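You operate a simulated robot arm through the tools that you are given. There is no shell and no other tool. Be economical: measure what you need, move in short steps, check, and stop when the job is done.

The job below is to be done with a simulated two-armed robot. You get a single attempt, and the scene is never put back.

JOB
Pick up the tin marked "air oil" from the socket bench top with one hand, pass it to the other hand and put it on the high shelf over the sockets. Set down upright: tin.

Only the result counts: the job must be done as asked and must still hold three seconds after the hand-in. Knocking over, shifting, dropping, spilling or breaking anything else fails it.

ROBOT AND FRAMES
Two 6-joint arms with two-finger grippers on one trunk, on a base that drives. Base frame: it is fixed to the floor where the robot stands at the start and does not move with it; the origin is under the middle of the robot, x ahead of it, y to its left, z up. Units: m, degrees, N and s.
The left shoulder is at the start at [0.03, 0.178, 1.266], the right one opposite. With the tool pointing down near the work surface each hand reaches from about 0.6 to 0.6 m from the robot's upright axis, wherever it stands, measured 20 degrees to its own side. Places, roughly: high shelf over the sockets (22x67 cm) [0.76, -0.2, 1.56]. Payload 2.54 kg a hand.
The tool frame of a hand sits at the grasp point between the pads (the TCP): z along the fingers, y along the line on which they close. The tips reach 0.03 m beyond it. Largest opening 0.116 m; the body of the gripper starts 0.095 m behind the TCP.
Orientation is told as [roll, pitch, yaw] about the base's x, y, z axes, in that order, counted from this pose: with the fingers straight down and closing along the base's y, the tool's x points along the base's -x, its y along +y and its z along -z.

CONTROLS
- The arms move only by the tool servo_tool. It takes "left_rows", "right_rows" or both (then of equal length, played together; a hand with none holds still); each is a list of rows, each an object of numbers (a shift or turn left out is 0, a gripper value left out holds the last): "wx", "wy", "wz": the turn, a rotation vector about the tool's x, y, z in units of 6 degrees (1.0 is 6 degrees); "dx", "dy", "dz": the shift along the tool's x, y, z in units of 20 mm (1.0 is 20 mm); "fingers": the finger opening in m, from 0 to 0.116. In form: [{"wx": .., "wy": .., "wz": .., "dx": .., "dy": .., "dz": .., "fingers": ..}, ...]. A call has 1 to 8 rows; each row shifts and turns the commanded pose from where the row before left it, along the tool's axes as they then stand. A call with a number of a shift or a turn outside -1 to 1 is refused whole. Each row takes 0.2 s and may step no farther than 0.05 m and 8.6 degrees from the row before; otherwise, or with a gripper value out of range, the whole call is refused. A pose out of reach is approached as far as the arm can. The call stops where the force on the tool passes 40 N (or 10 N more than at its start, if that is more) or the arm is blocked; 0.2 s more then pass. Each finger travels about 0.153 m/s and halts on what it meets, pressing with about 38 N; the grip force reading is that of the motor and also rises with nothing between the fingers. The clock runs only during rows and for 0.2 s after the last one: add rows that do not move to give the fingers time. It gives the time, the measured TCP pose, the force on the tool (base axes), the opening and the grip force at its end, in the units of the frame above (readings bear some noise), with the torque about the TCP (base axes, N m) and any sound that the robot's microphone picked up, and new pictures: "pictures" is both (left out), scene, wrist or none (wrist: the cameras of the hands that moved).
- Cameras (640 x 400 px; columns grow to the right, rows downward): "scene" is now at [0.0441, -0.0149, 2.016]; the picture's right is [-0.20, -0.98, 0.00], its down [-0.65, 0.13, -0.74] and it looks along [0.73, -0.15, -0.67] (base axes); focal length 295 px, centre (320, 200). "left" rides on the left gripper at [0.069, 0.015, -0.122] in its tool frame; the picture's right is [-0.21, 0.98, 0.00], its down [-0.83, -0.18, -0.53] and it looks along [-0.52, -0.11, 0.85] (tool axes); focal length 251 px, centre (320, 200). "right" rides on the right gripper at [0.069, -0.015, -0.122] in its tool frame; the picture's right is [0.21, 0.98, 0.00], its down [-0.83, 0.18, -0.53] and it looks along [-0.52, 0.11, 0.85] (tool axes); focal length 251 px, centre (320, 200). There is no depth. A picture from a camera that has moved, and an enlarged one, comes with that camera's place and axes in the base frame and with its lens. The place of the scene camera against the robot may be out by one fixed shift of up to 0.025 m in any direction.
- raise_lower(by): slides the trunk up (or, below 0, down) by that many m; the arms and the scene camera ride with it, the base frame stays. It gives what a move gives, with no picture.
- roll_base(legs): drives the robot by 1 to 6 legs, each [ahead, left, turn to the left] in m, m and degrees, along the robot's own axes; the way and the turn of a leg run together, so that a leg with both is an arc; at most 1.5 m and 180 degrees a leg. The arms and the cameras ride along, it lands a little off, and it stops where it bumps. It gives what a move gives, and a new picture of the scene camera.
- head_to(pan, tilt): turns the head with the scene camera to pan (to the left, within 143 degrees either way) and tilt (down, from -29 to 69), counted from straight ahead of the robot. It gives what a move gives, and a new picture of the scene camera.
- inspect(camera, box): a new picture of the part [left, top, right, bottom] of that camera's present view, enlarged. The clock stands still meanwhile.
- job_done(): hands the job in; it is judged then, once.

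Work in short steps. Places have to be worked out from the pictures, the camera data and where the tool is seen: move nearer, look again, correct. Check each grasp and each placing, and mend what went wrong. You have 120 turns and 260 pictures in all, those below and enlarged ones among them. Open the grippers and draw the arms clear of the work before you hand the job in, unless the task says otherwise; then end with one line.

The tools are called after "Emit:" by a JSON object that holds its "op" and its "data". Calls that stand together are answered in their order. servo_tool: Moves the arms, as the interface text tells. Its arguments: {"type":"object","properties":{"left_rows":{"type":"array","items":{"type":"object","properties":{"wx":{"type":"number"},"wy":{"type":"number"},"wz":{"type":"number"},"dx":{"type":"number"},"dy":{"type":"number"},"dz":{"type":"number"},"fingers":{"type":"number"}}}},"right_rows":{"type":"array","items":{"type":"object","properties":{"wx":{"type":"number"},"wy":{"type":"number"},"wz":{"type":"number"},"dx":{"type":"number"},"dy":{"type":"number"},"dz":{"type":"number"},"fingers":{"type":"number"}}}},"pictures":{"type":"string","enum":["both","scene","wrist","none"]}},"required":[]} The other tools are called the same way: raise_lower (by) slides the trunk up or down; roll_base (legs) drives the base; head_to (pan, tilt) turns the head that bears the scene camera; inspect (camera, box) takes an enlarged picture of a part of a camera's view; job_done () hands the job in.

At the start:

```text
time: 0.0
left_tcp_pos: [0.3625, 0.0248, 1.8078]
left_tcp_rot: [0.0, 0.0, 0.1]
left_force: [0.8, 0.9, -0.4]
left_torque: [-0.02, -0.01, 0.01]
left_gripper_width: 0.1158
left_grasp_force: 0.0
right_tcp_pos: [0.2855, -0.2265, 1.7905]
right_tcp_rot: [-0.1, 0.0, 0.0]
right_force: [0.6, -0.2, 0.0]
right_torque: [0.03, 0.03, 0.0]
right_gripper_width: 0.1162
right_grasp_force: 0.1
trunk travel left (down, up): [-0.478, 0.062]
robot x, y, heading: [-0.0018, 0.0021, -0.1]
head pan, tilt: [-11.3, 41.9]
```

scene: 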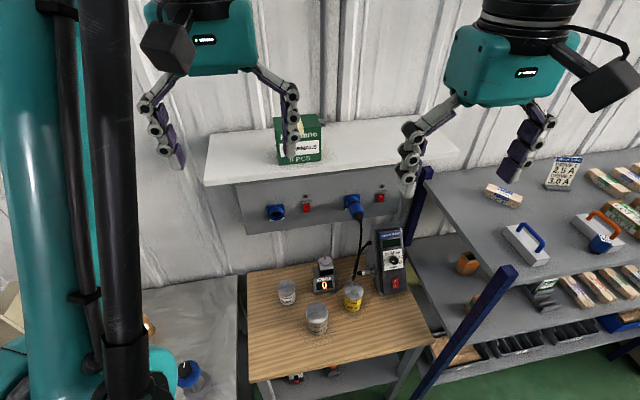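
right: 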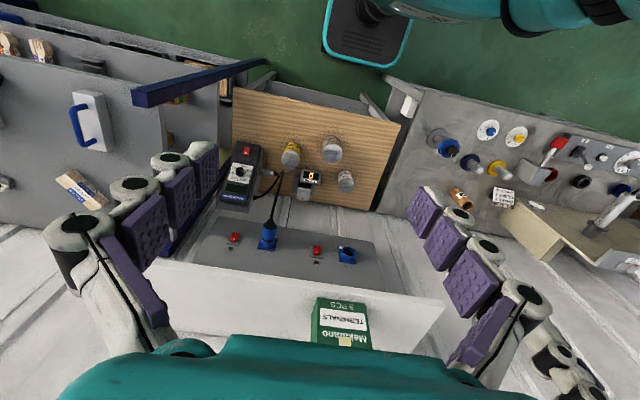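
left: 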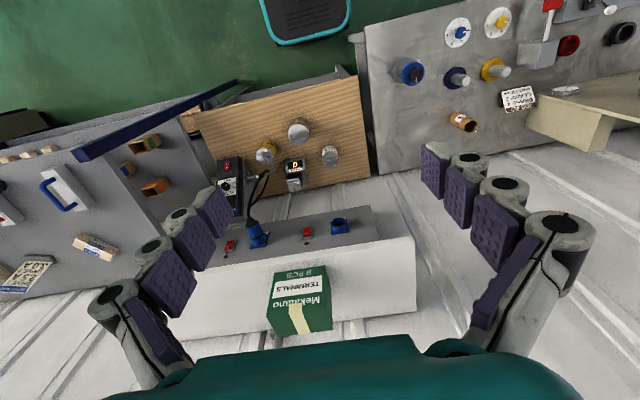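

I see three tins on the wooden bench; I zoom in to read their labels.

Emit:
{"op": "inspect", "data": {"camera": "scene", "box": [240, 240, 440, 365]}}

Emit:
{"op": "inspect", "data": {"camera": "scene", "box": [190, 100, 470, 275]}}

```text
3.20 times, centred on (340, 302) of scene
camera zoom: at [0.0441, -0.0149, 2.016], right [-0.2, -0.98, 0.0], down [-0.65, 0.13, -0.74], along [0.73, -0.15, -0.67], focal length 944 px, centre (256, -128)
```

zoom: 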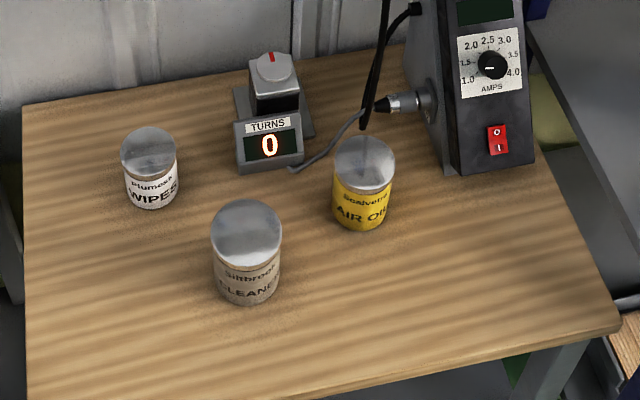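

```text
2.29 times, centred on (330, 188) of scene
camera zoom: at [0.0441, -0.0149, 2.016], right [-0.2, -0.98, 0.0], down [-0.65, 0.13, -0.74], along [0.73, -0.15, -0.67], focal length 674 px, centre (297, 229)
```

zoom: 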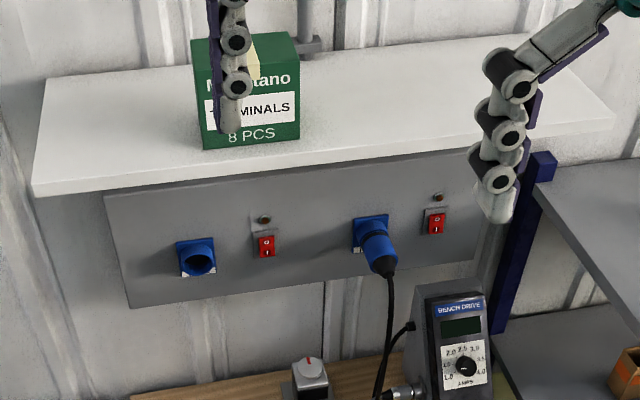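

The yellow tin right of centre is "AIR OIL", near [0.62, -0.27], lid about 1.0 high. I lower the trunk to bring the hands to the bench; both are clear of the shelf front (x≈0.65).

Emit:
{"op": "raise_lower", "data": {"by": -0.35}}

```text
time: 3.4
left_tcp_pos: [0.3626, 0.024, 1.4576]
left_tcp_rot: [0.0, 0.1, 0.0]
left_force: [-0.5, 0.4, 0.9]
left_torque: [-0.01, -0.01, 0.04]
left_gripper_width: 0.1161
left_grasp_force: 0.0
right_tcp_pos: [0.2849, -0.2261, 1.4417]
right_tcp_rot: [0.0, 0.0, 0.0]
right_force: [-0.5, 0.1, 0.0]
right_torque: [-0.01, -0.01, 0.03]
right_gripper_width: 0.1162
right_grasp_force: 0.1
trunk travel left (down, up): [-0.128, 0.412]
robot x, y, heading: [0.0041, -0.0007, 0.2]
head pan, tilt: [-11.3, 41.9]
```

Now I move the right hand down and forward a bit and look through its camera.

Emit:
{"op": "servo_tool", "data": {"right_rows": [{"dx": -1, "dz": 1}, {"dx": -1, "dz": 1}, {"dx": -1, "dz": 1}, {"dx": -1, "dz": 1}, {"dz": 1}, {"dz": 1}, {"dz": 1}, {"dz": 1}]}}

```text
time: 5.2
left_tcp_pos: [0.363, 0.0238, 1.4585]
left_tcp_rot: [0.0, 0.0, -0.1]
left_force: [0.0, 0.4, -1.0]
left_torque: [0.01, 0.05, -0.01]
left_gripper_width: 0.1159
left_grasp_force: 0.0
right_tcp_pos: [0.365, -0.2273, 1.2809]
right_tcp_rot: [0.0, 0.0, 0.1]
right_force: [0.0, 0.1, -0.5]
right_torque: [-0.01, 0.03, 0.01]
right_gripper_width: 0.1157
right_grasp_force: 0.0
trunk travel left (down, up): [-0.128, 0.412]
robot x, y, heading: [-0.0008, -0.0003, 0.2]
head pan, tilt: [-11.3, 41.9]
camera scene: at [0.0442, -0.015, 1.666], right [-0.2, -0.98, 0.0], down [-0.65, 0.13, -0.74], along [0.73, -0.15, -0.67], focal length 295 px, centre (320, 200)
camera right: at [0.295, -0.2424, 1.4041], right [-0.21, 0.98, 0.0], down [0.83, 0.18, 0.53], along [0.52, 0.11, -0.85], focal length 251 px, centre (320, 200)
```

scene: 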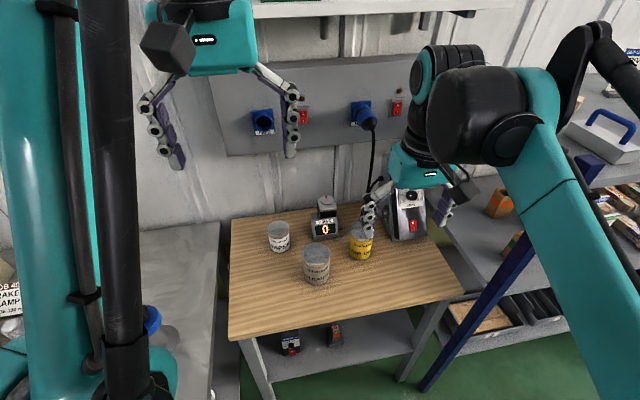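
right: 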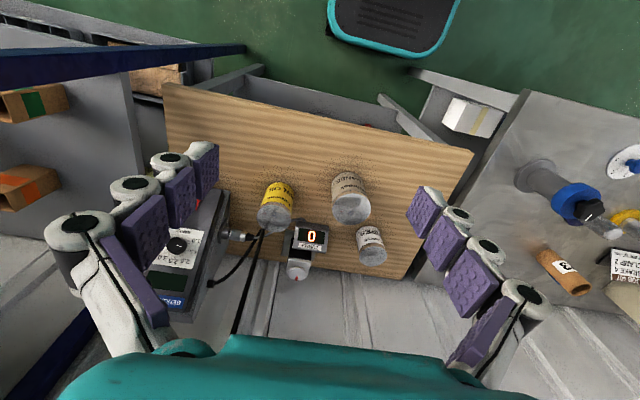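

Zooming on the tin from the wrist and the scene camera to triangulate.

Emit:
{"op": "inspect", "data": {"camera": "right", "box": [200, 150, 400, 275]}}

Emit:
{"op": "inspect", "data": {"camera": "scene", "box": [240, 180, 480, 330]}}

```text
3.20 times, centred on (300, 212) of right
camera zoom: at [0.295, -0.2424, 1.4041], right [-0.21, 0.98, 0.0], down [0.83, 0.18, 0.53], along [0.52, 0.11, -0.85], focal length 805 px, centre (384, 160)
```

zoom: 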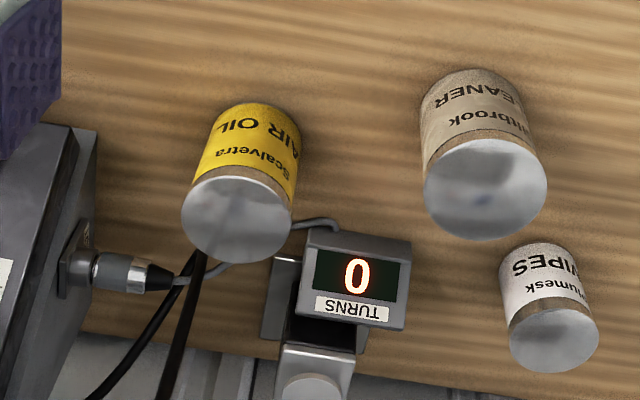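

```text
2.67 times, centred on (360, 255) of scene
camera zoom: at [0.0442, -0.015, 1.666], right [-0.2, -0.98, 0.0], down [-0.65, 0.13, -0.74], along [0.73, -0.15, -0.67], focal length 787 px, centre (213, 53)
```

zoom: 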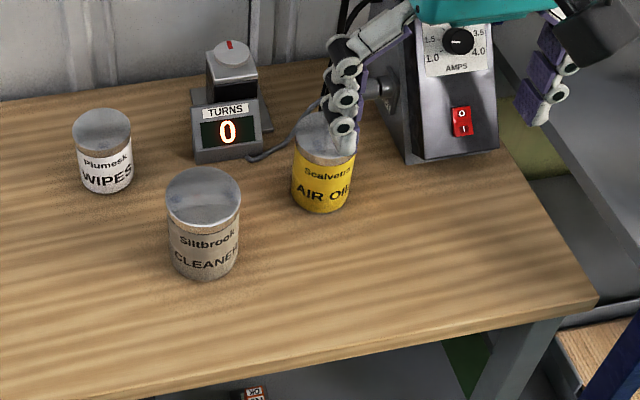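

Triangulation gives the tin at about [0.61, -0.27], base 0.91, lid 0.99, diameter about 0.07. I move the right hand forward toward a spot above it, at z≈1.15.

Emit:
{"op": "servo_tool", "data": {"right_rows": [{"dx": -1, "dy": -0.25, "dz": 0.8}, {"dx": -1, "dy": -0.25, "dz": 0.8}, {"dx": -1, "dy": -0.25, "dz": 0.8}, {"dx": -1, "dy": -0.25, "dz": 0.8}, {"dx": -1, "dy": -0.25, "dz": 0.8}, {"dx": -1, "dy": -0.25, "dz": 0.8}, {"dx": -1, "dy": -0.25, "dz": 0.8}, {"dx": -1, "dy": -0.25, "dz": 0.8}]}}

```text
time: 7.0
left_tcp_pos: [0.3641, 0.025, 1.4574]
left_tcp_rot: [0.0, -0.1, 0.0]
left_force: [0.1, 0.0, -0.4]
left_torque: [0.06, 0.03, -0.01]
left_gripper_width: 0.116
left_grasp_force: 0.1
right_tcp_pos: [0.5243, -0.2665, 1.1513]
right_tcp_rot: [0.0, 0.1, -0.1]
right_force: [0.2, -0.4, -0.1]
right_torque: [0.02, -0.02, 0.0]
right_gripper_width: 0.1157
right_grasp_force: 0.1
trunk travel left (down, up): [-0.128, 0.412]
robot x, y, heading: [-0.0023, 0.003, 0.1]
head pan, tilt: [-11.3, 41.9]
camera scene: at [0.0455, -0.0152, 1.6659], right [-0.2, -0.98, 0.0], down [-0.66, 0.13, -0.74], along [0.73, -0.15, -0.67], focal length 295 px, centre (320, 200)
camera right: at [0.4558, -0.2821, 1.2754], right [-0.21, 0.98, 0.0], down [0.83, 0.18, 0.53], along [0.52, 0.11, -0.85], focal length 251 px, centre (320, 200)
```

scene: 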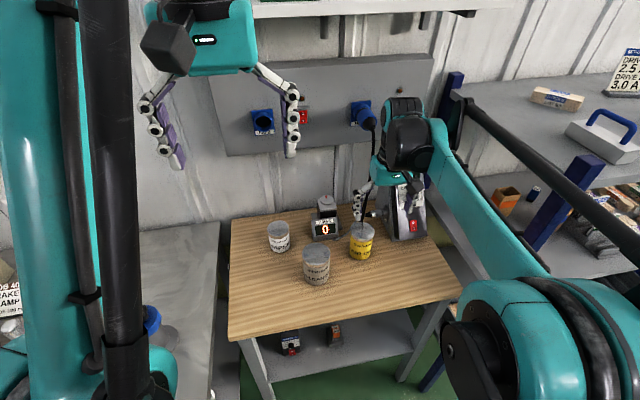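
right: 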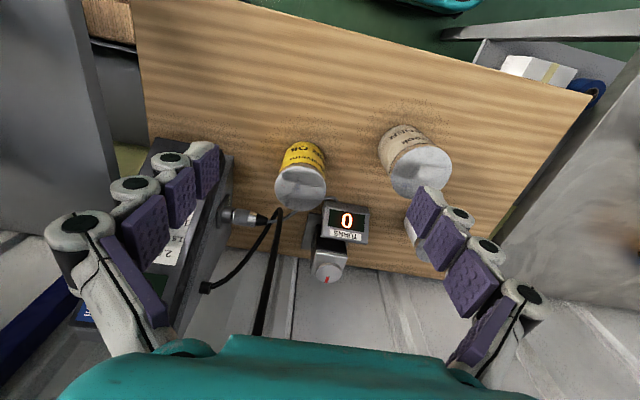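

Lid ray again gives about [0.615, -0.273]. I go nearer and re-measure before the final descent.

Emit:
{"op": "servo_tool", "data": {"right_rows": [{"dx": -0.85, "dz": 0.7, "dy": -0.08, "fingers": 0.105}, {"dx": -0.85, "dz": 0.7, "dy": -0.08}, {"dx": -0.85, "dz": 0.7, "dy": -0.08}, {"dx": -0.85, "dz": 0.7, "dy": -0.08}]}}

Emit:
{"op": "inspect", "data": {"camera": "right", "box": [180, 90, 460, 265]}}

Emit:
{"op": "inspect", "data": {"camera": "scene", "box": [280, 140, 480, 265]}}

```text
time: 8.0
left_tcp_pos: [0.3632, 0.0243, 1.4582]
left_tcp_rot: [0.0, 0.0, 0.0]
left_force: [0.2, 0.0, 0.7]
left_torque: [0.0, 0.04, 0.01]
left_gripper_width: 0.1159
left_grasp_force: 0.1
right_tcp_pos: [0.5937, -0.2719, 1.0962]
right_tcp_rot: [0.0, 0.1, 0.0]
right_force: [0.4, 0.6, -1.0]
right_torque: [-0.02, -0.01, 0.03]
right_gripper_width: 0.105
right_grasp_force: 0.0
trunk travel left (down, up): [-0.128, 0.412]
robot x, y, heading: [0.0008, 0.0021, -0.2]
head pan, tilt: [-11.3, 41.9]
camera scene: at [0.0451, -0.0152, 1.666], right [-0.2, -0.98, 0.0], down [-0.66, 0.13, -0.74], along [0.73, -0.15, -0.67], focal length 295 px, centre (320, 200)
camera right: at [0.5236, -0.2885, 1.22], right [-0.21, 0.98, 0.0], down [0.83, 0.18, 0.53], along [0.52, 0.11, -0.85], focal length 251 px, centre (320, 200)
```

scene: 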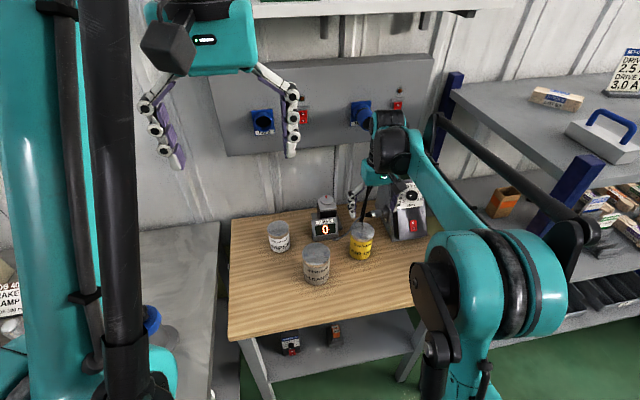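
right: 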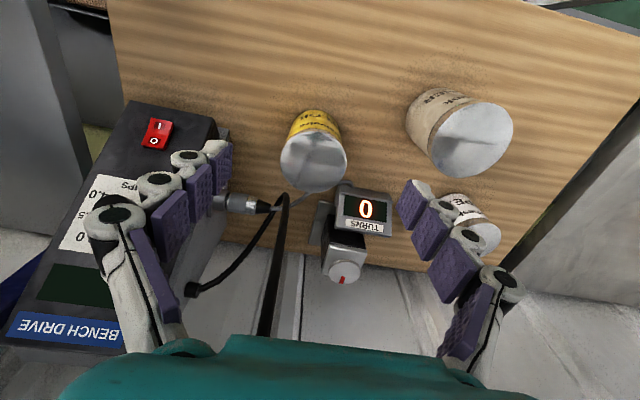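

```text
2.29 times, centred on (320, 178) of right
camera zoom: at [0.5236, -0.2885, 1.22], right [-0.21, 0.98, 0.0], down [0.83, 0.18, 0.53], along [0.52, 0.11, -0.85], focal length 575 px, centre (320, 251)
```

zoom: 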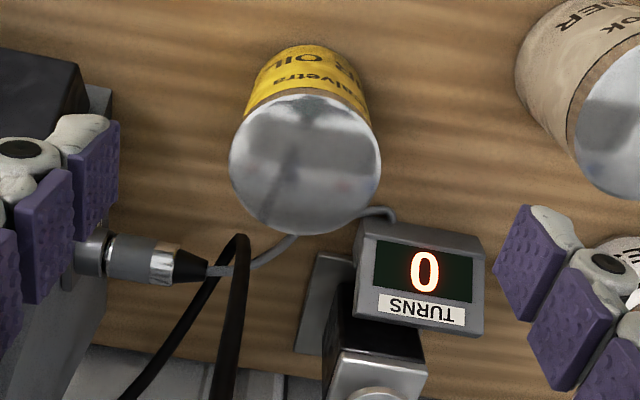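

```text
3.20 times, centred on (380, 202) of scene
camera zoom: at [0.0451, -0.0152, 1.666], right [-0.2, -0.98, 0.0], down [-0.66, 0.13, -0.74], along [0.73, -0.15, -0.67], focal length 944 px, centre (128, 192)
```

zoom: 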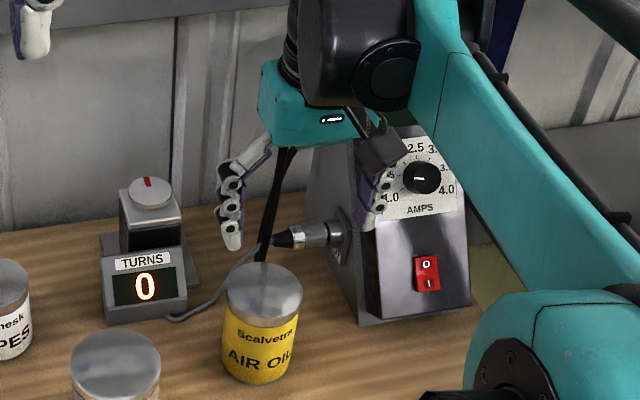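

Combining the rays, the lid is better placed at z≈0.96, with the tin at [0.633, -0.273]. I move above it with the tips just over the lid and check.

Emit:
{"op": "servo_tool", "data": {"right_rows": [{"dx": -0.9, "dz": 0.5}, {"dx": -0.9, "dz": 0.8}, {"dz": 1}, {"dz": 1}, {"dz": 0.7}]}}

Emit:
{"op": "inspect", "data": {"camera": "scene", "box": [280, 160, 480, 285]}}

```text
time: 9.2
left_tcp_pos: [0.3623, 0.0242, 1.4585]
left_tcp_rot: [0.0, 0.0, 0.0]
left_force: [0.6, 0.3, -0.5]
left_torque: [-0.01, -0.01, -0.01]
left_gripper_width: 0.1159
left_grasp_force: 0.1
right_tcp_pos: [0.6294, -0.2732, 1.0168]
right_tcp_rot: [-0.1, 0.0, 0.1]
right_force: [0.4, 0.7, -0.2]
right_torque: [-0.03, 0.02, 0.01]
right_gripper_width: 0.1045
right_grasp_force: 0.0
trunk travel left (down, up): [-0.128, 0.412]
robot x, y, heading: [0.0031, -0.0014, -0.1]
head pan, tilt: [-11.3, 41.9]
camera scene: at [0.0442, -0.015, 1.666], right [-0.2, -0.98, 0.0], down [-0.65, 0.13, -0.74], along [0.73, -0.15, -0.67], focal length 295 px, centre (320, 200)
camera right: at [0.56, -0.2879, 1.1395], right [-0.21, 0.98, 0.0], down [0.83, 0.18, 0.53], along [0.52, 0.11, -0.85], focal length 251 px, centre (320, 200)
```

scene: 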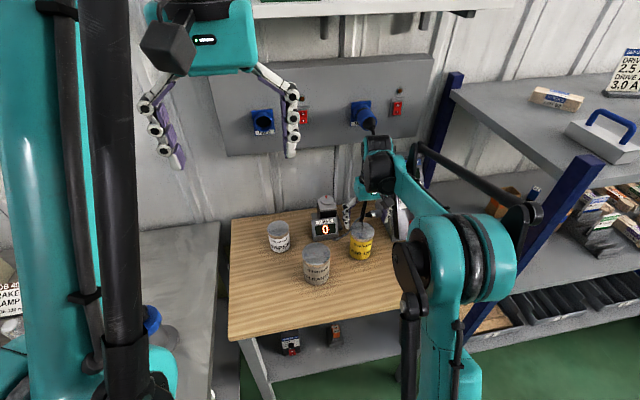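
right: 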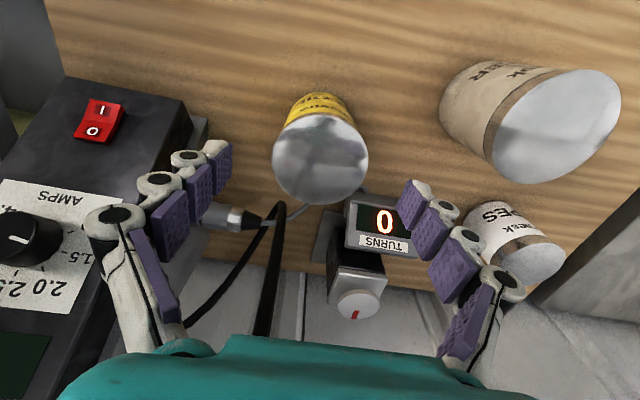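

```text
3.20 times, centred on (380, 222) of scene
camera zoom: at [0.0442, -0.015, 1.666], right [-0.2, -0.98, 0.0], down [-0.65, 0.13, -0.74], along [0.73, -0.15, -0.67], focal length 944 px, centre (128, 128)
```

zoom: 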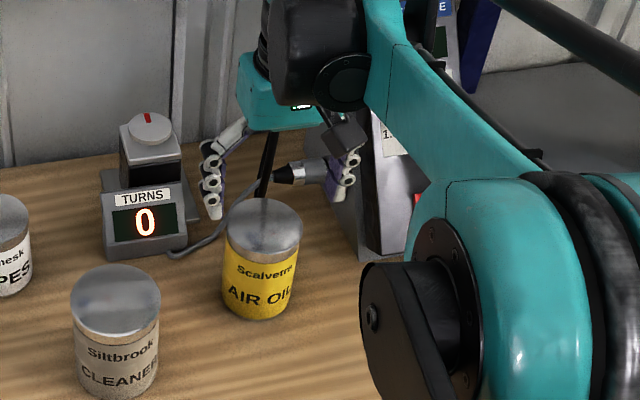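

Lid ray confirms [0.634, -0.272]. The fingers straddle the tin and clear the drive by roughly 3 cm. I descend to z≈0.94.

Emit:
{"op": "servo_tool", "data": {"right_rows": [{"dx": -0.2, "dz": 0.95, "fingers": 0.1}, {"dz": 0.95}, {"dz": 0.95}, {"dz": 0.95}]}}

Emit:
{"op": "inspect", "data": {"camera": "scene", "box": [280, 160, 480, 285]}}

```text
time: 10.2
left_tcp_pos: [0.363, 0.0249, 1.4583]
left_tcp_rot: [0.0, 0.0, 0.0]
left_force: [0.8, 0.0, 0.1]
left_torque: [-0.01, -0.01, 0.0]
left_gripper_width: 0.116
left_grasp_force: 0.1
right_tcp_pos: [0.6338, -0.2704, 0.9392]
right_tcp_rot: [0.0, 0.0, 0.0]
right_force: [0.2, -0.1, -0.3]
right_torque: [0.02, 0.03, 0.01]
right_gripper_width: 0.1
right_grasp_force: 0.1
trunk travel left (down, up): [-0.128, 0.412]
robot x, y, heading: [-0.0004, -0.0012, -0.3]
head pan, tilt: [-11.3, 41.9]
camera scene: at [0.0445, -0.0151, 1.666], right [-0.2, -0.98, 0.0], down [-0.65, 0.13, -0.74], along [0.73, -0.15, -0.67], focal length 295 px, centre (320, 200)
camera right: at [0.5642, -0.2872, 1.0623], right [-0.21, 0.98, 0.0], down [0.83, 0.18, 0.53], along [0.52, 0.11, -0.85], focal length 251 px, centre (320, 200)
```

scene: 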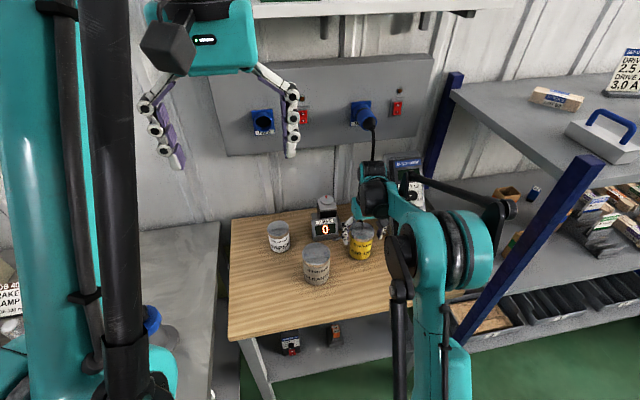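
right: 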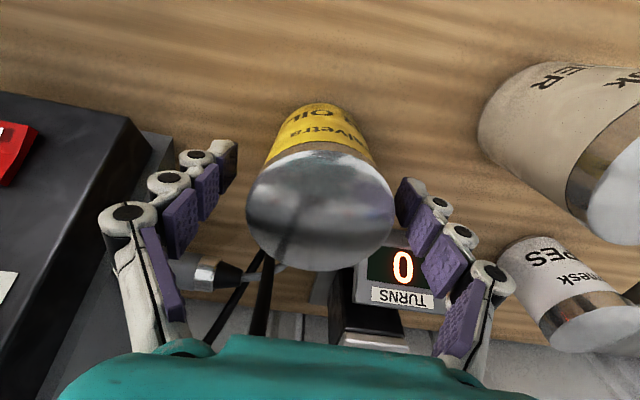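

```text
3.20 times, centred on (380, 222) of scene
camera zoom: at [0.0445, -0.0151, 1.666], right [-0.2, -0.98, 0.0], down [-0.65, 0.13, -0.74], along [0.73, -0.15, -0.67], focal length 944 px, centre (128, 128)
```

zoom: 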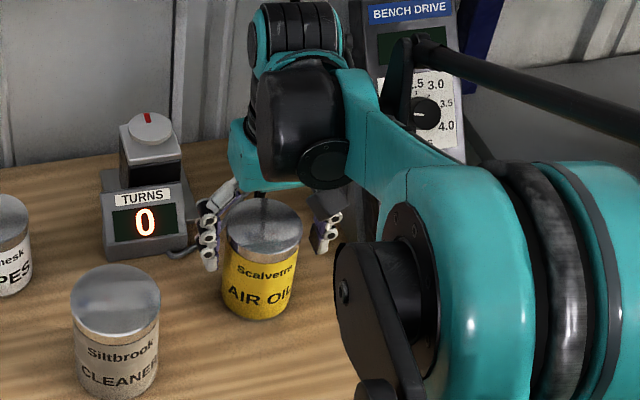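

Fingers are around the tin (lid ray ≈ [0.629, -0.273]). A slight trim, then close.

Emit:
{"op": "servo_tool", "data": {"right_rows": [{"dx": 0.15, "dy": -0.12}, {"fingers": 0.06}, {"fingers": 0.05}, {"fingers": 0.05}, {}, {}]}}

```text
time: 11.6
left_tcp_pos: [0.3631, 0.0241, 1.4591]
left_tcp_rot: [0.0, 0.0, -0.1]
left_force: [-0.1, 0.5, -1.0]
left_torque: [-0.01, 0.0, 0.03]
left_gripper_width: 0.1161
left_grasp_force: 0.2
right_tcp_pos: [0.6307, -0.2744, 0.9409]
right_tcp_rot: [0.0, 0.0, 0.1]
right_force: [3.5, -1.1, 9.5]
right_torque: [0.27, -0.13, -0.07]
right_gripper_width: 0.0725
right_grasp_force: 37.7
trunk travel left (down, up): [-0.128, 0.412]
robot x, y, heading: [-0.0003, -0.001, -0.0]
head pan, tilt: [-11.3, 41.9]
camera scene: at [0.0437, -0.0146, 1.6661], right [-0.2, -0.98, 0.0], down [-0.65, 0.13, -0.74], along [0.73, -0.15, -0.67], focal length 295 px, centre (320, 200)
camera right: at [0.5603, -0.2899, 1.0636], right [-0.21, 0.98, 0.0], down [0.83, 0.18, 0.53], along [0.52, 0.11, -0.85], focal length 251 px, centre (320, 200)
```

scene: 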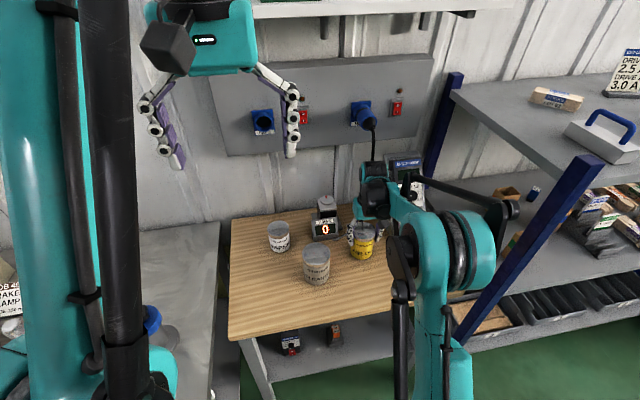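
right: 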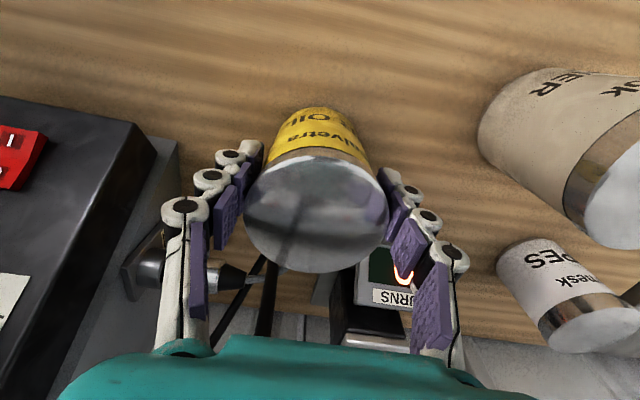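

Gripped at 0.0725 m width, 37.7 N. I lift straight up.

Emit:
{"op": "servo_tool", "data": {"right_rows": [{"dz": -0.5}, {"dz": -1}, {"dz": -1}, {"dz": -1}, {"dz": -1}, {"dz": -1}]}}

```text
time: 13.0
left_tcp_pos: [0.3631, 0.0247, 1.4581]
left_tcp_rot: [0.0, 0.1, 0.0]
left_force: [-0.4, -0.2, -0.1]
left_torque: [-0.04, 0.0, -0.03]
left_gripper_width: 0.116
left_grasp_force: 0.0
right_tcp_pos: [0.6315, -0.2755, 1.0501]
right_tcp_rot: [0.1, 0.0, 0.0]
right_force: [-0.4, 0.0, -3.9]
right_torque: [0.01, 0.03, -0.05]
right_gripper_width: 0.0725
right_grasp_force: 37.7
trunk travel left (down, up): [-0.128, 0.412]
robot x, y, heading: [0.0, 0.0036, 0.2]
head pan, tilt: [-11.3, 41.9]
camera scene: at [0.0442, -0.015, 1.666], right [-0.2, -0.98, 0.0], down [-0.65, 0.13, -0.74], along [0.73, -0.15, -0.67], focal length 295 px, centre (320, 200)
camera right: at [0.5609, -0.2913, 1.1733], right [-0.21, 0.98, 0.0], down [0.83, 0.18, 0.53], along [0.52, 0.11, -0.85], focal length 251 px, centre (320, 200)
```

scene: 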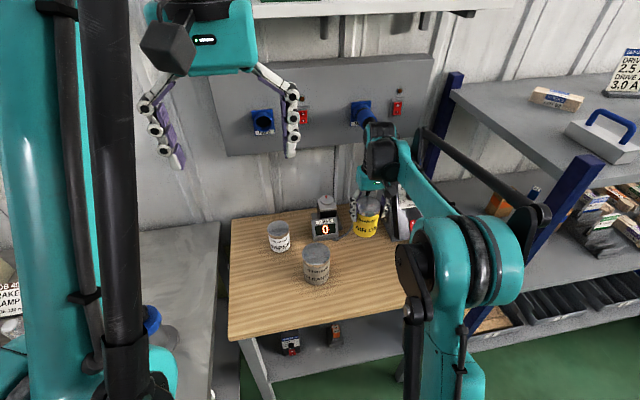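
right: 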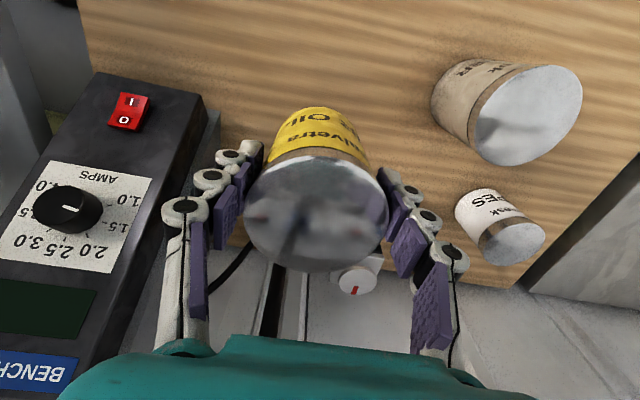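

The tin is held and lifted clear. I retract the right hand back and up, while pitching the left hand toward horizontal.

Emit:
{"op": "servo_tool", "data": {"right_rows": [{"dz": -1}, {"dz": -1}, {"dx": 1, "dz": -1}, {"dx": 1, "dz": -1}, {"dx": 1, "dz": -1}, {"dx": 1, "dz": -1}, {"dx": 1, "dz": -0.5}, {"dx": 1, "dz": -0.5}], "left_rows": [{"wy": -1, "dx": -0.3}, {"wy": -1, "dx": -0.3}, {"wy": -1, "dx": -0.3}, {"wy": -1, "dx": -0.3}, {"wy": -1}, {"wy": -1}, {"wy": -1}, {"wy": -1}], "pictures": "scene"}}

```text
time: 14.8
left_tcp_pos: [0.3846, 0.026, 1.4618]
left_tcp_rot: [-0.1, -48.2, 0.1]
left_force: [-0.8, 0.0, 0.4]
left_torque: [-0.02, -0.06, -0.02]
left_gripper_width: 0.1158
left_grasp_force: 0.0
right_tcp_pos: [0.5079, -0.2738, 1.1925]
right_tcp_rot: [0.0, 0.0, 0.0]
right_force: [-1.1, 0.6, -3.6]
right_torque: [-0.02, -0.01, 0.0]
right_gripper_width: 0.0727
right_grasp_force: 38.1
trunk travel left (down, up): [-0.128, 0.412]
robot x, y, heading: [0.0015, 0.0004, -0.3]
head pan, tilt: [-11.3, 41.9]
camera scene: at [0.0426, -0.0091, 1.6645], right [-0.13, -0.99, 0.0], down [-0.67, 0.09, -0.73], along [0.73, -0.1, -0.68], focal length 295 px, centre (320, 200)
```

scene: 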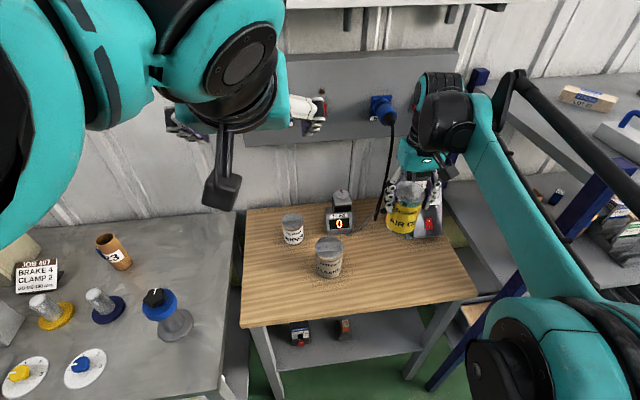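

The head camera's direction changed, so the left elbow likely touched the head. I bring the left hand down and slightly left/forward, away from it.

Emit:
{"op": "servo_tool", "data": {"left_rows": [{"dx": 0.6, "dy": 0.3, "dz": 0.82}, {"dx": 0.6, "dy": 0.3, "dz": 0.82}, {"dx": 0.6, "dy": 0.3, "dz": 0.82}, {"dx": 0.6, "dy": 0.3, "dz": 0.82}, {"dx": 0.6, "dy": 0.3, "dz": 0.82}, {"dx": 0.6, "dy": 0.3, "dz": 0.82}, {"dx": 0.6, "dy": 0.3, "dz": 0.82}, {"dx": 0.6, "dy": 0.3, "dz": 0.82}]}}

```text
time: 16.6
left_tcp_pos: [0.4198, 0.073, 1.3037]
left_tcp_rot: [0.0, -48.0, 0.0]
left_force: [-0.9, -0.6, -0.4]
left_torque: [0.01, -0.01, 0.03]
left_gripper_width: 0.1157
left_grasp_force: 0.1
right_tcp_pos: [0.5098, -0.2752, 1.1922]
right_tcp_rot: [0.0, 0.0, 0.1]
right_force: [-0.3, 1.2, -4.3]
right_torque: [0.0, 0.02, -0.01]
right_gripper_width: 0.0727
right_grasp_force: 37.9
trunk travel left (down, up): [-0.128, 0.412]
robot x, y, heading: [-0.001, 0.0022, 0.1]
head pan, tilt: [-11.3, 41.9]
camera scene: at [0.0445, -0.0149, 1.666], right [-0.2, -0.98, 0.0], down [-0.65, 0.13, -0.74], along [0.73, -0.15, -0.67], focal length 295 px, centre (320, 200)
camera left: at [0.2834, 0.0878, 1.3322], right [0.14, 0.98, 0.16], down [0.16, -0.18, 0.97], along [0.98, -0.11, -0.18], focal length 251 px, centre (320, 200)
```

scene: 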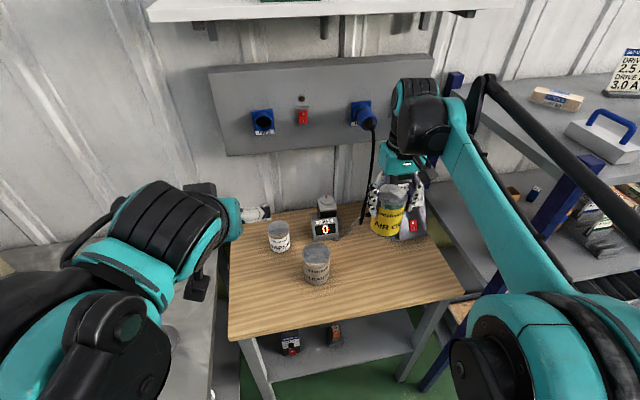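
left: 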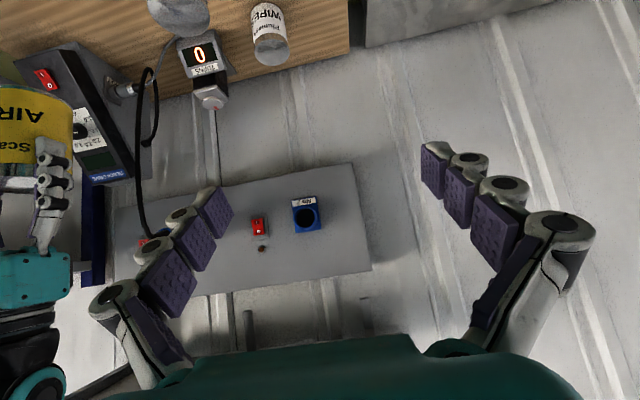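

The head is back in place. Now I level the left hand (7 more pitch steps) and yaw the right hand 45° so that its finger line runs along the left hand's planned approach.

Emit:
{"op": "servo_tool", "data": {"left_rows": [{"wy": -1}, {"wy": -1}, {"wy": -1}, {"wy": -1}, {"wy": -1}, {"wy": -1}, {"wy": -1}, {}], "right_rows": [{"wz": -1}, {"wz": -1}, {"wz": -1}, {"wz": -1}, {"wz": -1}, {"wz": -1}, {"wz": -1}, {"wz": -0.5}]}}

```text
time: 18.4
left_tcp_pos: [0.4198, 0.0716, 1.3028]
left_tcp_rot: [-169.5, -89.9, 169.5]
left_force: [-0.3, 0.4, 0.9]
left_torque: [-0.01, 0.02, -0.01]
left_gripper_width: 0.116
left_grasp_force: 0.1
right_tcp_pos: [0.5102, -0.2739, 1.1907]
right_tcp_rot: [-0.1, -0.1, 45.2]
right_force: [0.3, 0.0, -3.6]
right_torque: [0.01, 0.04, -0.01]
right_gripper_width: 0.0726
right_grasp_force: 38.1
trunk travel left (down, up): [-0.128, 0.412]
robot x, y, heading: [0.0025, 0.0018, 0.1]
head pan, tilt: [-11.3, 41.9]
camera scene: at [0.0443, -0.0151, 1.666], right [-0.2, -0.98, 0.0], down [-0.65, 0.13, -0.74], along [0.73, -0.15, -0.67], focal length 295 px, centre (320, 200)
camera right: at [0.4709, -0.3342, 1.3135], right [-0.84, 0.54, 0.0], down [0.45, 0.71, 0.53], along [0.29, 0.45, -0.85], focal length 251 px, centre (320, 200)
camera left: at [0.2983, 0.0864, 1.2326], right [0.0, 0.98, 0.21], down [-0.54, -0.18, 0.83], along [0.84, -0.12, 0.52], focal length 251 px, centre (320, 200)
```

scene: 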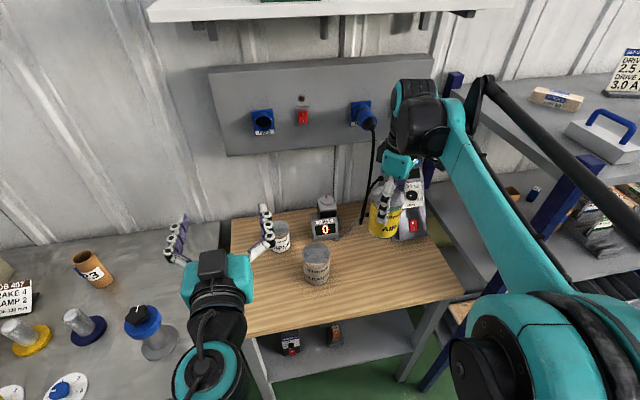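
right: 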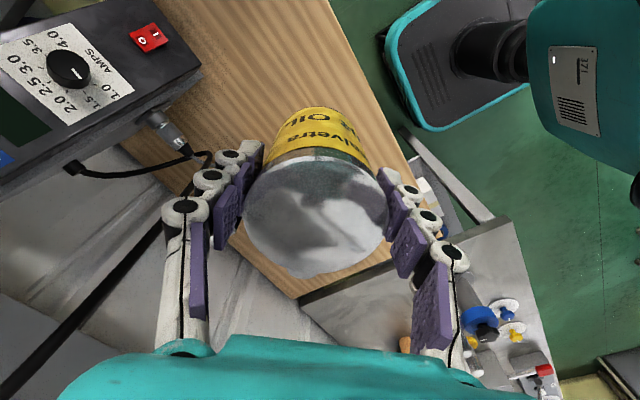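
left: 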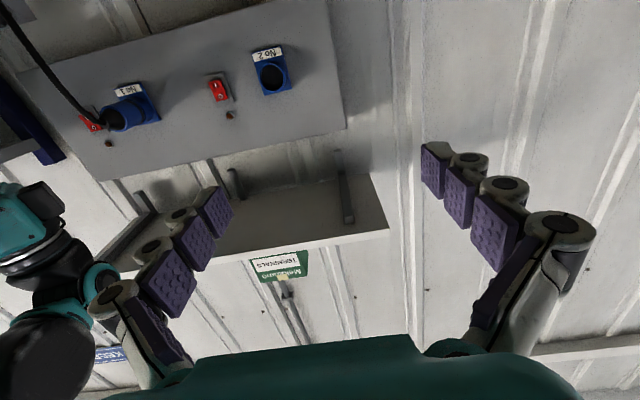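

Left is level. Now yaw the left hand 45° to the right and bring the tin to the handover place, about [0.48, -0.13, 1.30].

Emit:
{"op": "servo_tool", "data": {"left_rows": [{"wx": 1}, {"wx": 1}, {"wx": 1}, {"wx": 1}, {"wx": 1}, {"wx": 1}, {"wx": 1}, {"wx": 0.5}], "right_rows": [{"dx": -0.5, "dy": 0.76, "dz": -0.69}, {"dx": -0.5, "dy": 0.76, "dz": -0.69}, {"dx": -0.5, "dy": 0.76, "dz": -0.69}, {"dx": -0.5, "dy": 0.76, "dz": -0.69}, {"dx": -0.5, "dy": 0.76, "dz": -0.69}, {"dx": -0.5, "dy": 0.76, "dz": -0.69}, {"dx": -0.5, "dy": 0.76, "dz": -0.69}, {"dx": -0.5, "dy": 0.76, "dz": -0.69}]}}

```text
time: 20.2
left_tcp_pos: [0.4195, 0.073, 1.3018]
left_tcp_rot: [-138.1, -90.1, 93.0]
left_force: [-0.4, -0.5, 0.3]
left_torque: [0.02, 0.01, -0.02]
left_gripper_width: 0.116
left_grasp_force: 0.0
right_tcp_pos: [0.4816, -0.1305, 1.3031]
right_tcp_rot: [0.0, 0.1, 44.9]
right_force: [0.2, 0.9, -3.8]
right_torque: [-0.09, 0.02, 0.0]
right_gripper_width: 0.0724
right_grasp_force: 38.3
trunk travel left (down, up): [-0.128, 0.412]
robot x, y, heading: [0.0004, 0.0059, -0.1]
head pan, tilt: [-11.3, 41.9]
camera scene: at [0.0445, -0.0142, 1.666], right [-0.2, -0.98, 0.0], down [-0.65, 0.13, -0.74], along [0.73, -0.15, -0.67], focal length 295 px, centre (320, 200)
camera right: at [0.4427, -0.1901, 1.4245], right [-0.84, 0.54, 0.0], down [0.46, 0.71, 0.53], along [0.29, 0.45, -0.85], focal length 251 px, centre (320, 200)
camera left: at [0.3449, 0.1692, 1.2325], right [0.69, 0.69, 0.21], down [-0.51, 0.25, 0.83], along [0.52, -0.68, 0.52], focal length 251 px, centre (320, 200)
```

scene: 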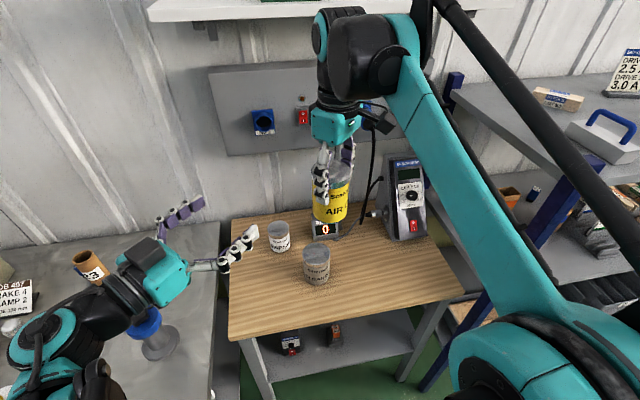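
right: 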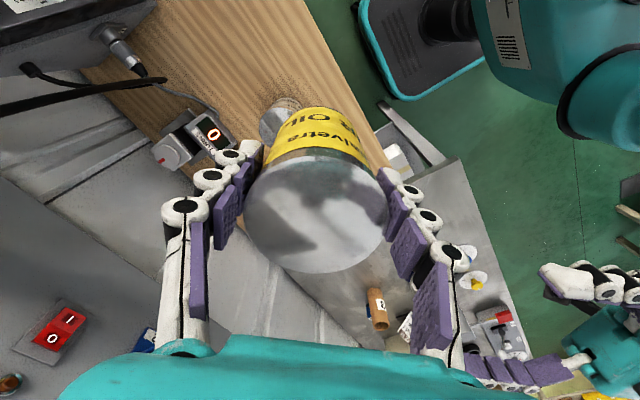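
left: 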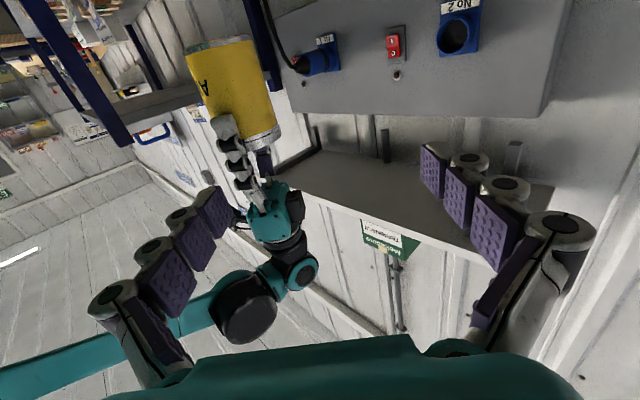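

Left TCP must move −0.10 along its y, 0.188 forward, and 0.046 down to sit under the right fingertips. I first align laterally, in height and half the way.

Emit:
{"op": "servo_tool", "data": {"left_rows": [{"dy": -1, "dx": 0.46}, {"dy": -1, "dx": 0.46}, {"dy": -1, "dx": 0.46}, {"dy": -1, "dx": 0.46}, {"dy": -1, "dx": 0.46}, {"dz": 1}, {"dz": 1}, {"dz": 0.5}]}}

Emit:
{"op": "inspect", "data": {"camera": "left", "box": [160, 0, 480, 200]}}

Emit:
{"op": "inspect", "data": {"camera": "scene", "box": [220, 120, 420, 245]}}

```text
time: 22.0
left_tcp_pos: [0.3849, -0.0338, 1.2571]
left_tcp_rot: [-50.5, -90.0, 5.6]
left_force: [-0.1, -0.5, -0.3]
left_torque: [0.02, 0.01, 0.0]
left_gripper_width: 0.1156
left_grasp_force: 0.0
right_tcp_pos: [0.4824, -0.1319, 1.3019]
right_tcp_rot: [0.0, 0.1, 45.0]
right_force: [-0.5, 0.5, -3.6]
right_torque: [0.0, 0.05, 0.02]
right_gripper_width: 0.0726
right_grasp_force: 37.8
trunk travel left (down, up): [-0.128, 0.412]
robot x, y, heading: [0.0013, -0.0031, -0.1]
head pan, tilt: [-11.3, 41.9]
camera scene: at [0.045, -0.015, 1.666], right [-0.2, -0.98, 0.0], down [-0.66, 0.13, -0.74], along [0.73, -0.15, -0.67], focal length 295 px, centre (320, 200)
camera left: at [0.3095, 0.0623, 1.188], right [0.69, 0.69, 0.21], down [-0.51, 0.25, 0.83], along [0.52, -0.68, 0.52], focal length 251 px, centre (320, 200)
```

scene: 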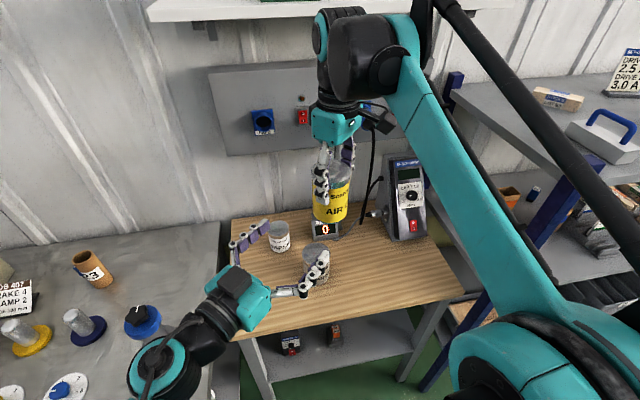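
left: 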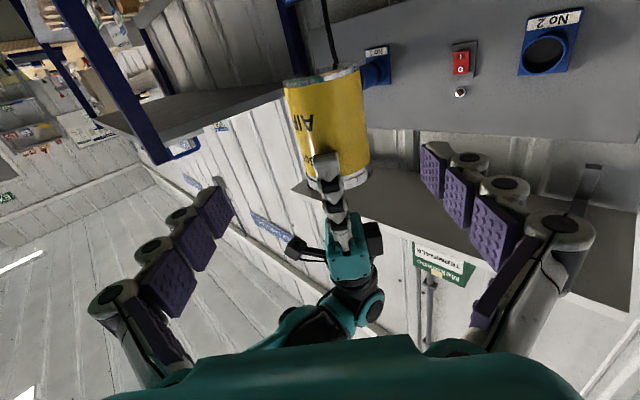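

```text
2.00 times, centred on (320, 100) of left
camera zoom: at [0.3095, 0.0623, 1.188], right [0.69, 0.69, 0.21], down [-0.51, 0.25, 0.83], along [0.52, -0.68, 0.52], focal length 503 px, centre (320, 400)
```

zoom: 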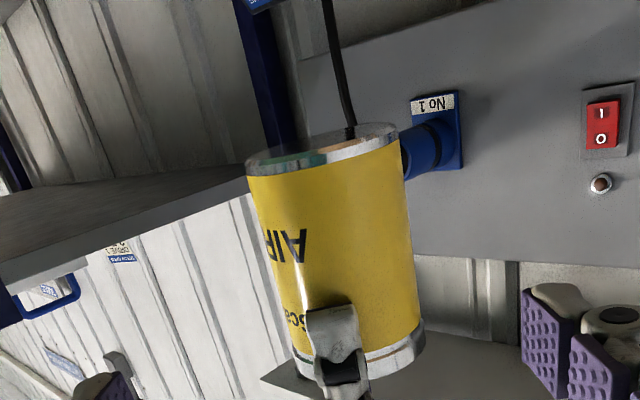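

```text
3.20 times, centred on (320, 182) of scene
camera zoom: at [0.045, -0.015, 1.666], right [-0.2, -0.98, 0.0], down [-0.66, 0.13, -0.74], along [0.73, -0.15, -0.67], focal length 944 px, centre (320, 256)
```

zoom: 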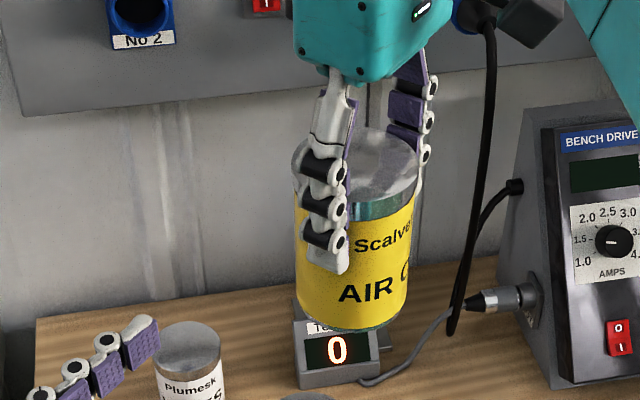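

Tin base is about 1.215; left fingers at z≈1.253 will sit below the right fingertips. I advance 0.10 and recheck.

Emit:
{"op": "servo_tool", "data": {"left_rows": [{"dz": 1, "dx": 0.2, "dy": 0.1}, {"dz": 1}, {"dz": 1}, {"dz": 1}, {"dz": 1}]}}

Emit:
{"op": "inspect", "data": {"camera": "scene", "box": [220, 120, 420, 245]}}

```text
time: 23.2
left_tcp_pos: [0.458, -0.1021, 1.252]
left_tcp_rot: [-17.6, -89.9, -27.4]
left_force: [-0.4, 0.8, -0.1]
left_torque: [-0.01, -0.02, -0.01]
left_gripper_width: 0.1158
left_grasp_force: 0.0
right_tcp_pos: [0.4822, -0.1312, 1.3004]
right_tcp_rot: [0.0, 0.1, 45.0]
right_force: [0.7, 0.3, -4.4]
right_torque: [0.0, 0.07, 0.0]
right_gripper_width: 0.0724
right_grasp_force: 37.3
trunk travel left (down, up): [-0.128, 0.412]
robot x, y, heading: [-0.0018, -0.0018, -0.1]
head pan, tilt: [-11.3, 41.9]
camera scene: at [0.0455, -0.0156, 1.6659], right [-0.2, -0.98, 0.0], down [-0.66, 0.13, -0.74], along [0.73, -0.15, -0.67], focal length 295 px, centre (320, 200)
camera left: at [0.3836, -0.0076, 1.1832], right [0.69, 0.69, 0.21], down [-0.51, 0.25, 0.83], along [0.52, -0.68, 0.52], focal length 251 px, centre (320, 200)
```

scene: 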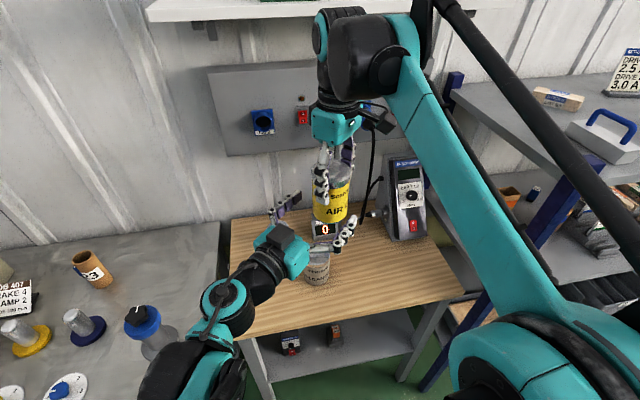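
left: 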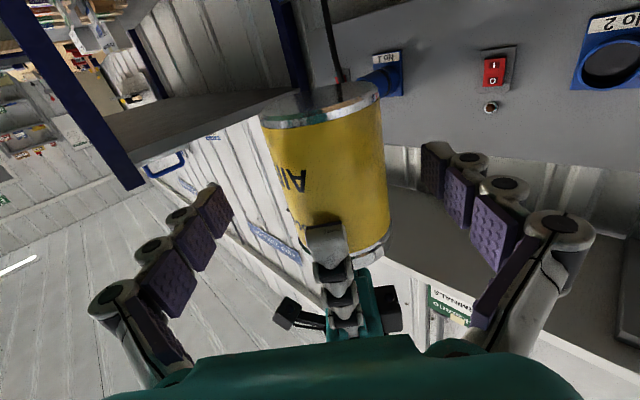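

```text
3.20 times, centred on (320, 182) of scene
camera zoom: at [0.0455, -0.0156, 1.6659], right [-0.2, -0.98, 0.0], down [-0.66, 0.13, -0.74], along [0.73, -0.15, -0.67], focal length 944 px, centre (320, 256)
```

zoom: 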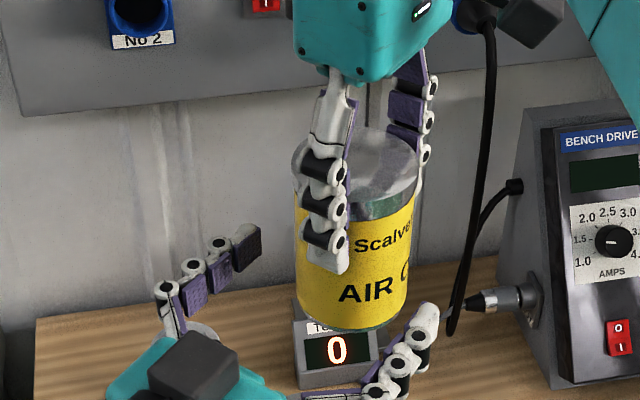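

The tin is centred between the left fingers. I advance the last 0.038 m.

Emit:
{"op": "servo_tool", "data": {"left_rows": [{"dz": 0.95}, {"dz": 0.95}]}}

Emit:
{"op": "inspect", "data": {"camera": "scene", "box": [220, 120, 420, 245]}}

```text
time: 23.8
left_tcp_pos: [0.4851, -0.1309, 1.2535]
left_tcp_rot: [-64.1, -90.0, 19.0]
left_force: [-0.3, 0.2, 0.7]
left_torque: [-0.01, -0.01, -0.03]
left_gripper_width: 0.1161
left_grasp_force: 0.0
right_tcp_pos: [0.4815, -0.1297, 1.2996]
right_tcp_rot: [0.0, -0.1, 45.0]
right_force: [-0.2, 0.4, -3.4]
right_torque: [-0.01, 0.02, -0.02]
right_gripper_width: 0.0723
right_grasp_force: 38.0
trunk travel left (down, up): [-0.128, 0.412]
robot x, y, heading: [0.0049, -0.0003, -0.1]
head pan, tilt: [-11.3, 41.9]
camera scene: at [0.0447, -0.0151, 1.666], right [-0.2, -0.98, 0.0], down [-0.65, 0.13, -0.74], along [0.73, -0.15, -0.67], focal length 295 px, centre (320, 200)
camera left: at [0.4095, -0.0341, 1.1834], right [0.69, 0.69, 0.21], down [-0.51, 0.25, 0.83], along [0.52, -0.68, 0.52], focal length 251 px, centre (320, 200)
```

scene: 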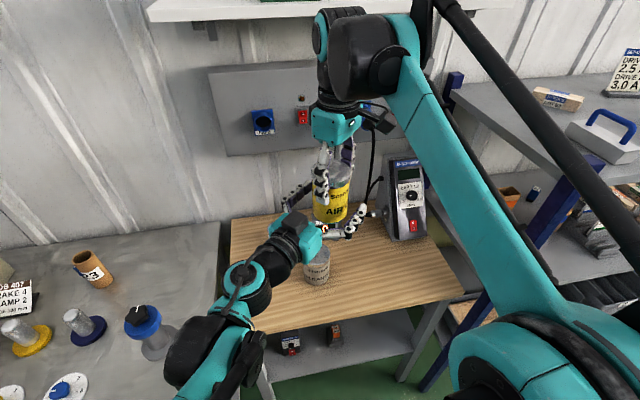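
left: 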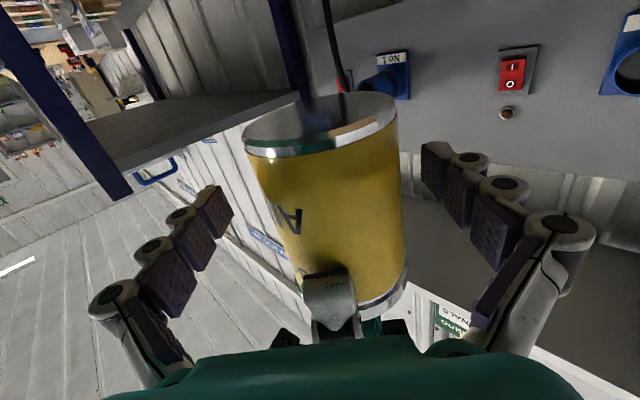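

```text
3.20 times, centred on (320, 182) of scene
camera zoom: at [0.0447, -0.0151, 1.666], right [-0.2, -0.98, 0.0], down [-0.65, 0.13, -0.74], along [0.73, -0.15, -0.67], focal length 944 px, centre (320, 256)
```

zoom: 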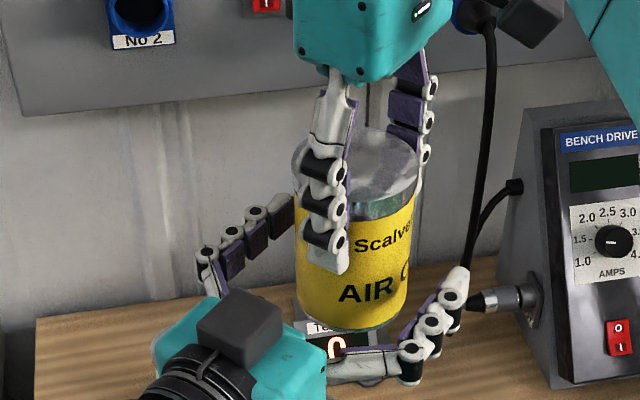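

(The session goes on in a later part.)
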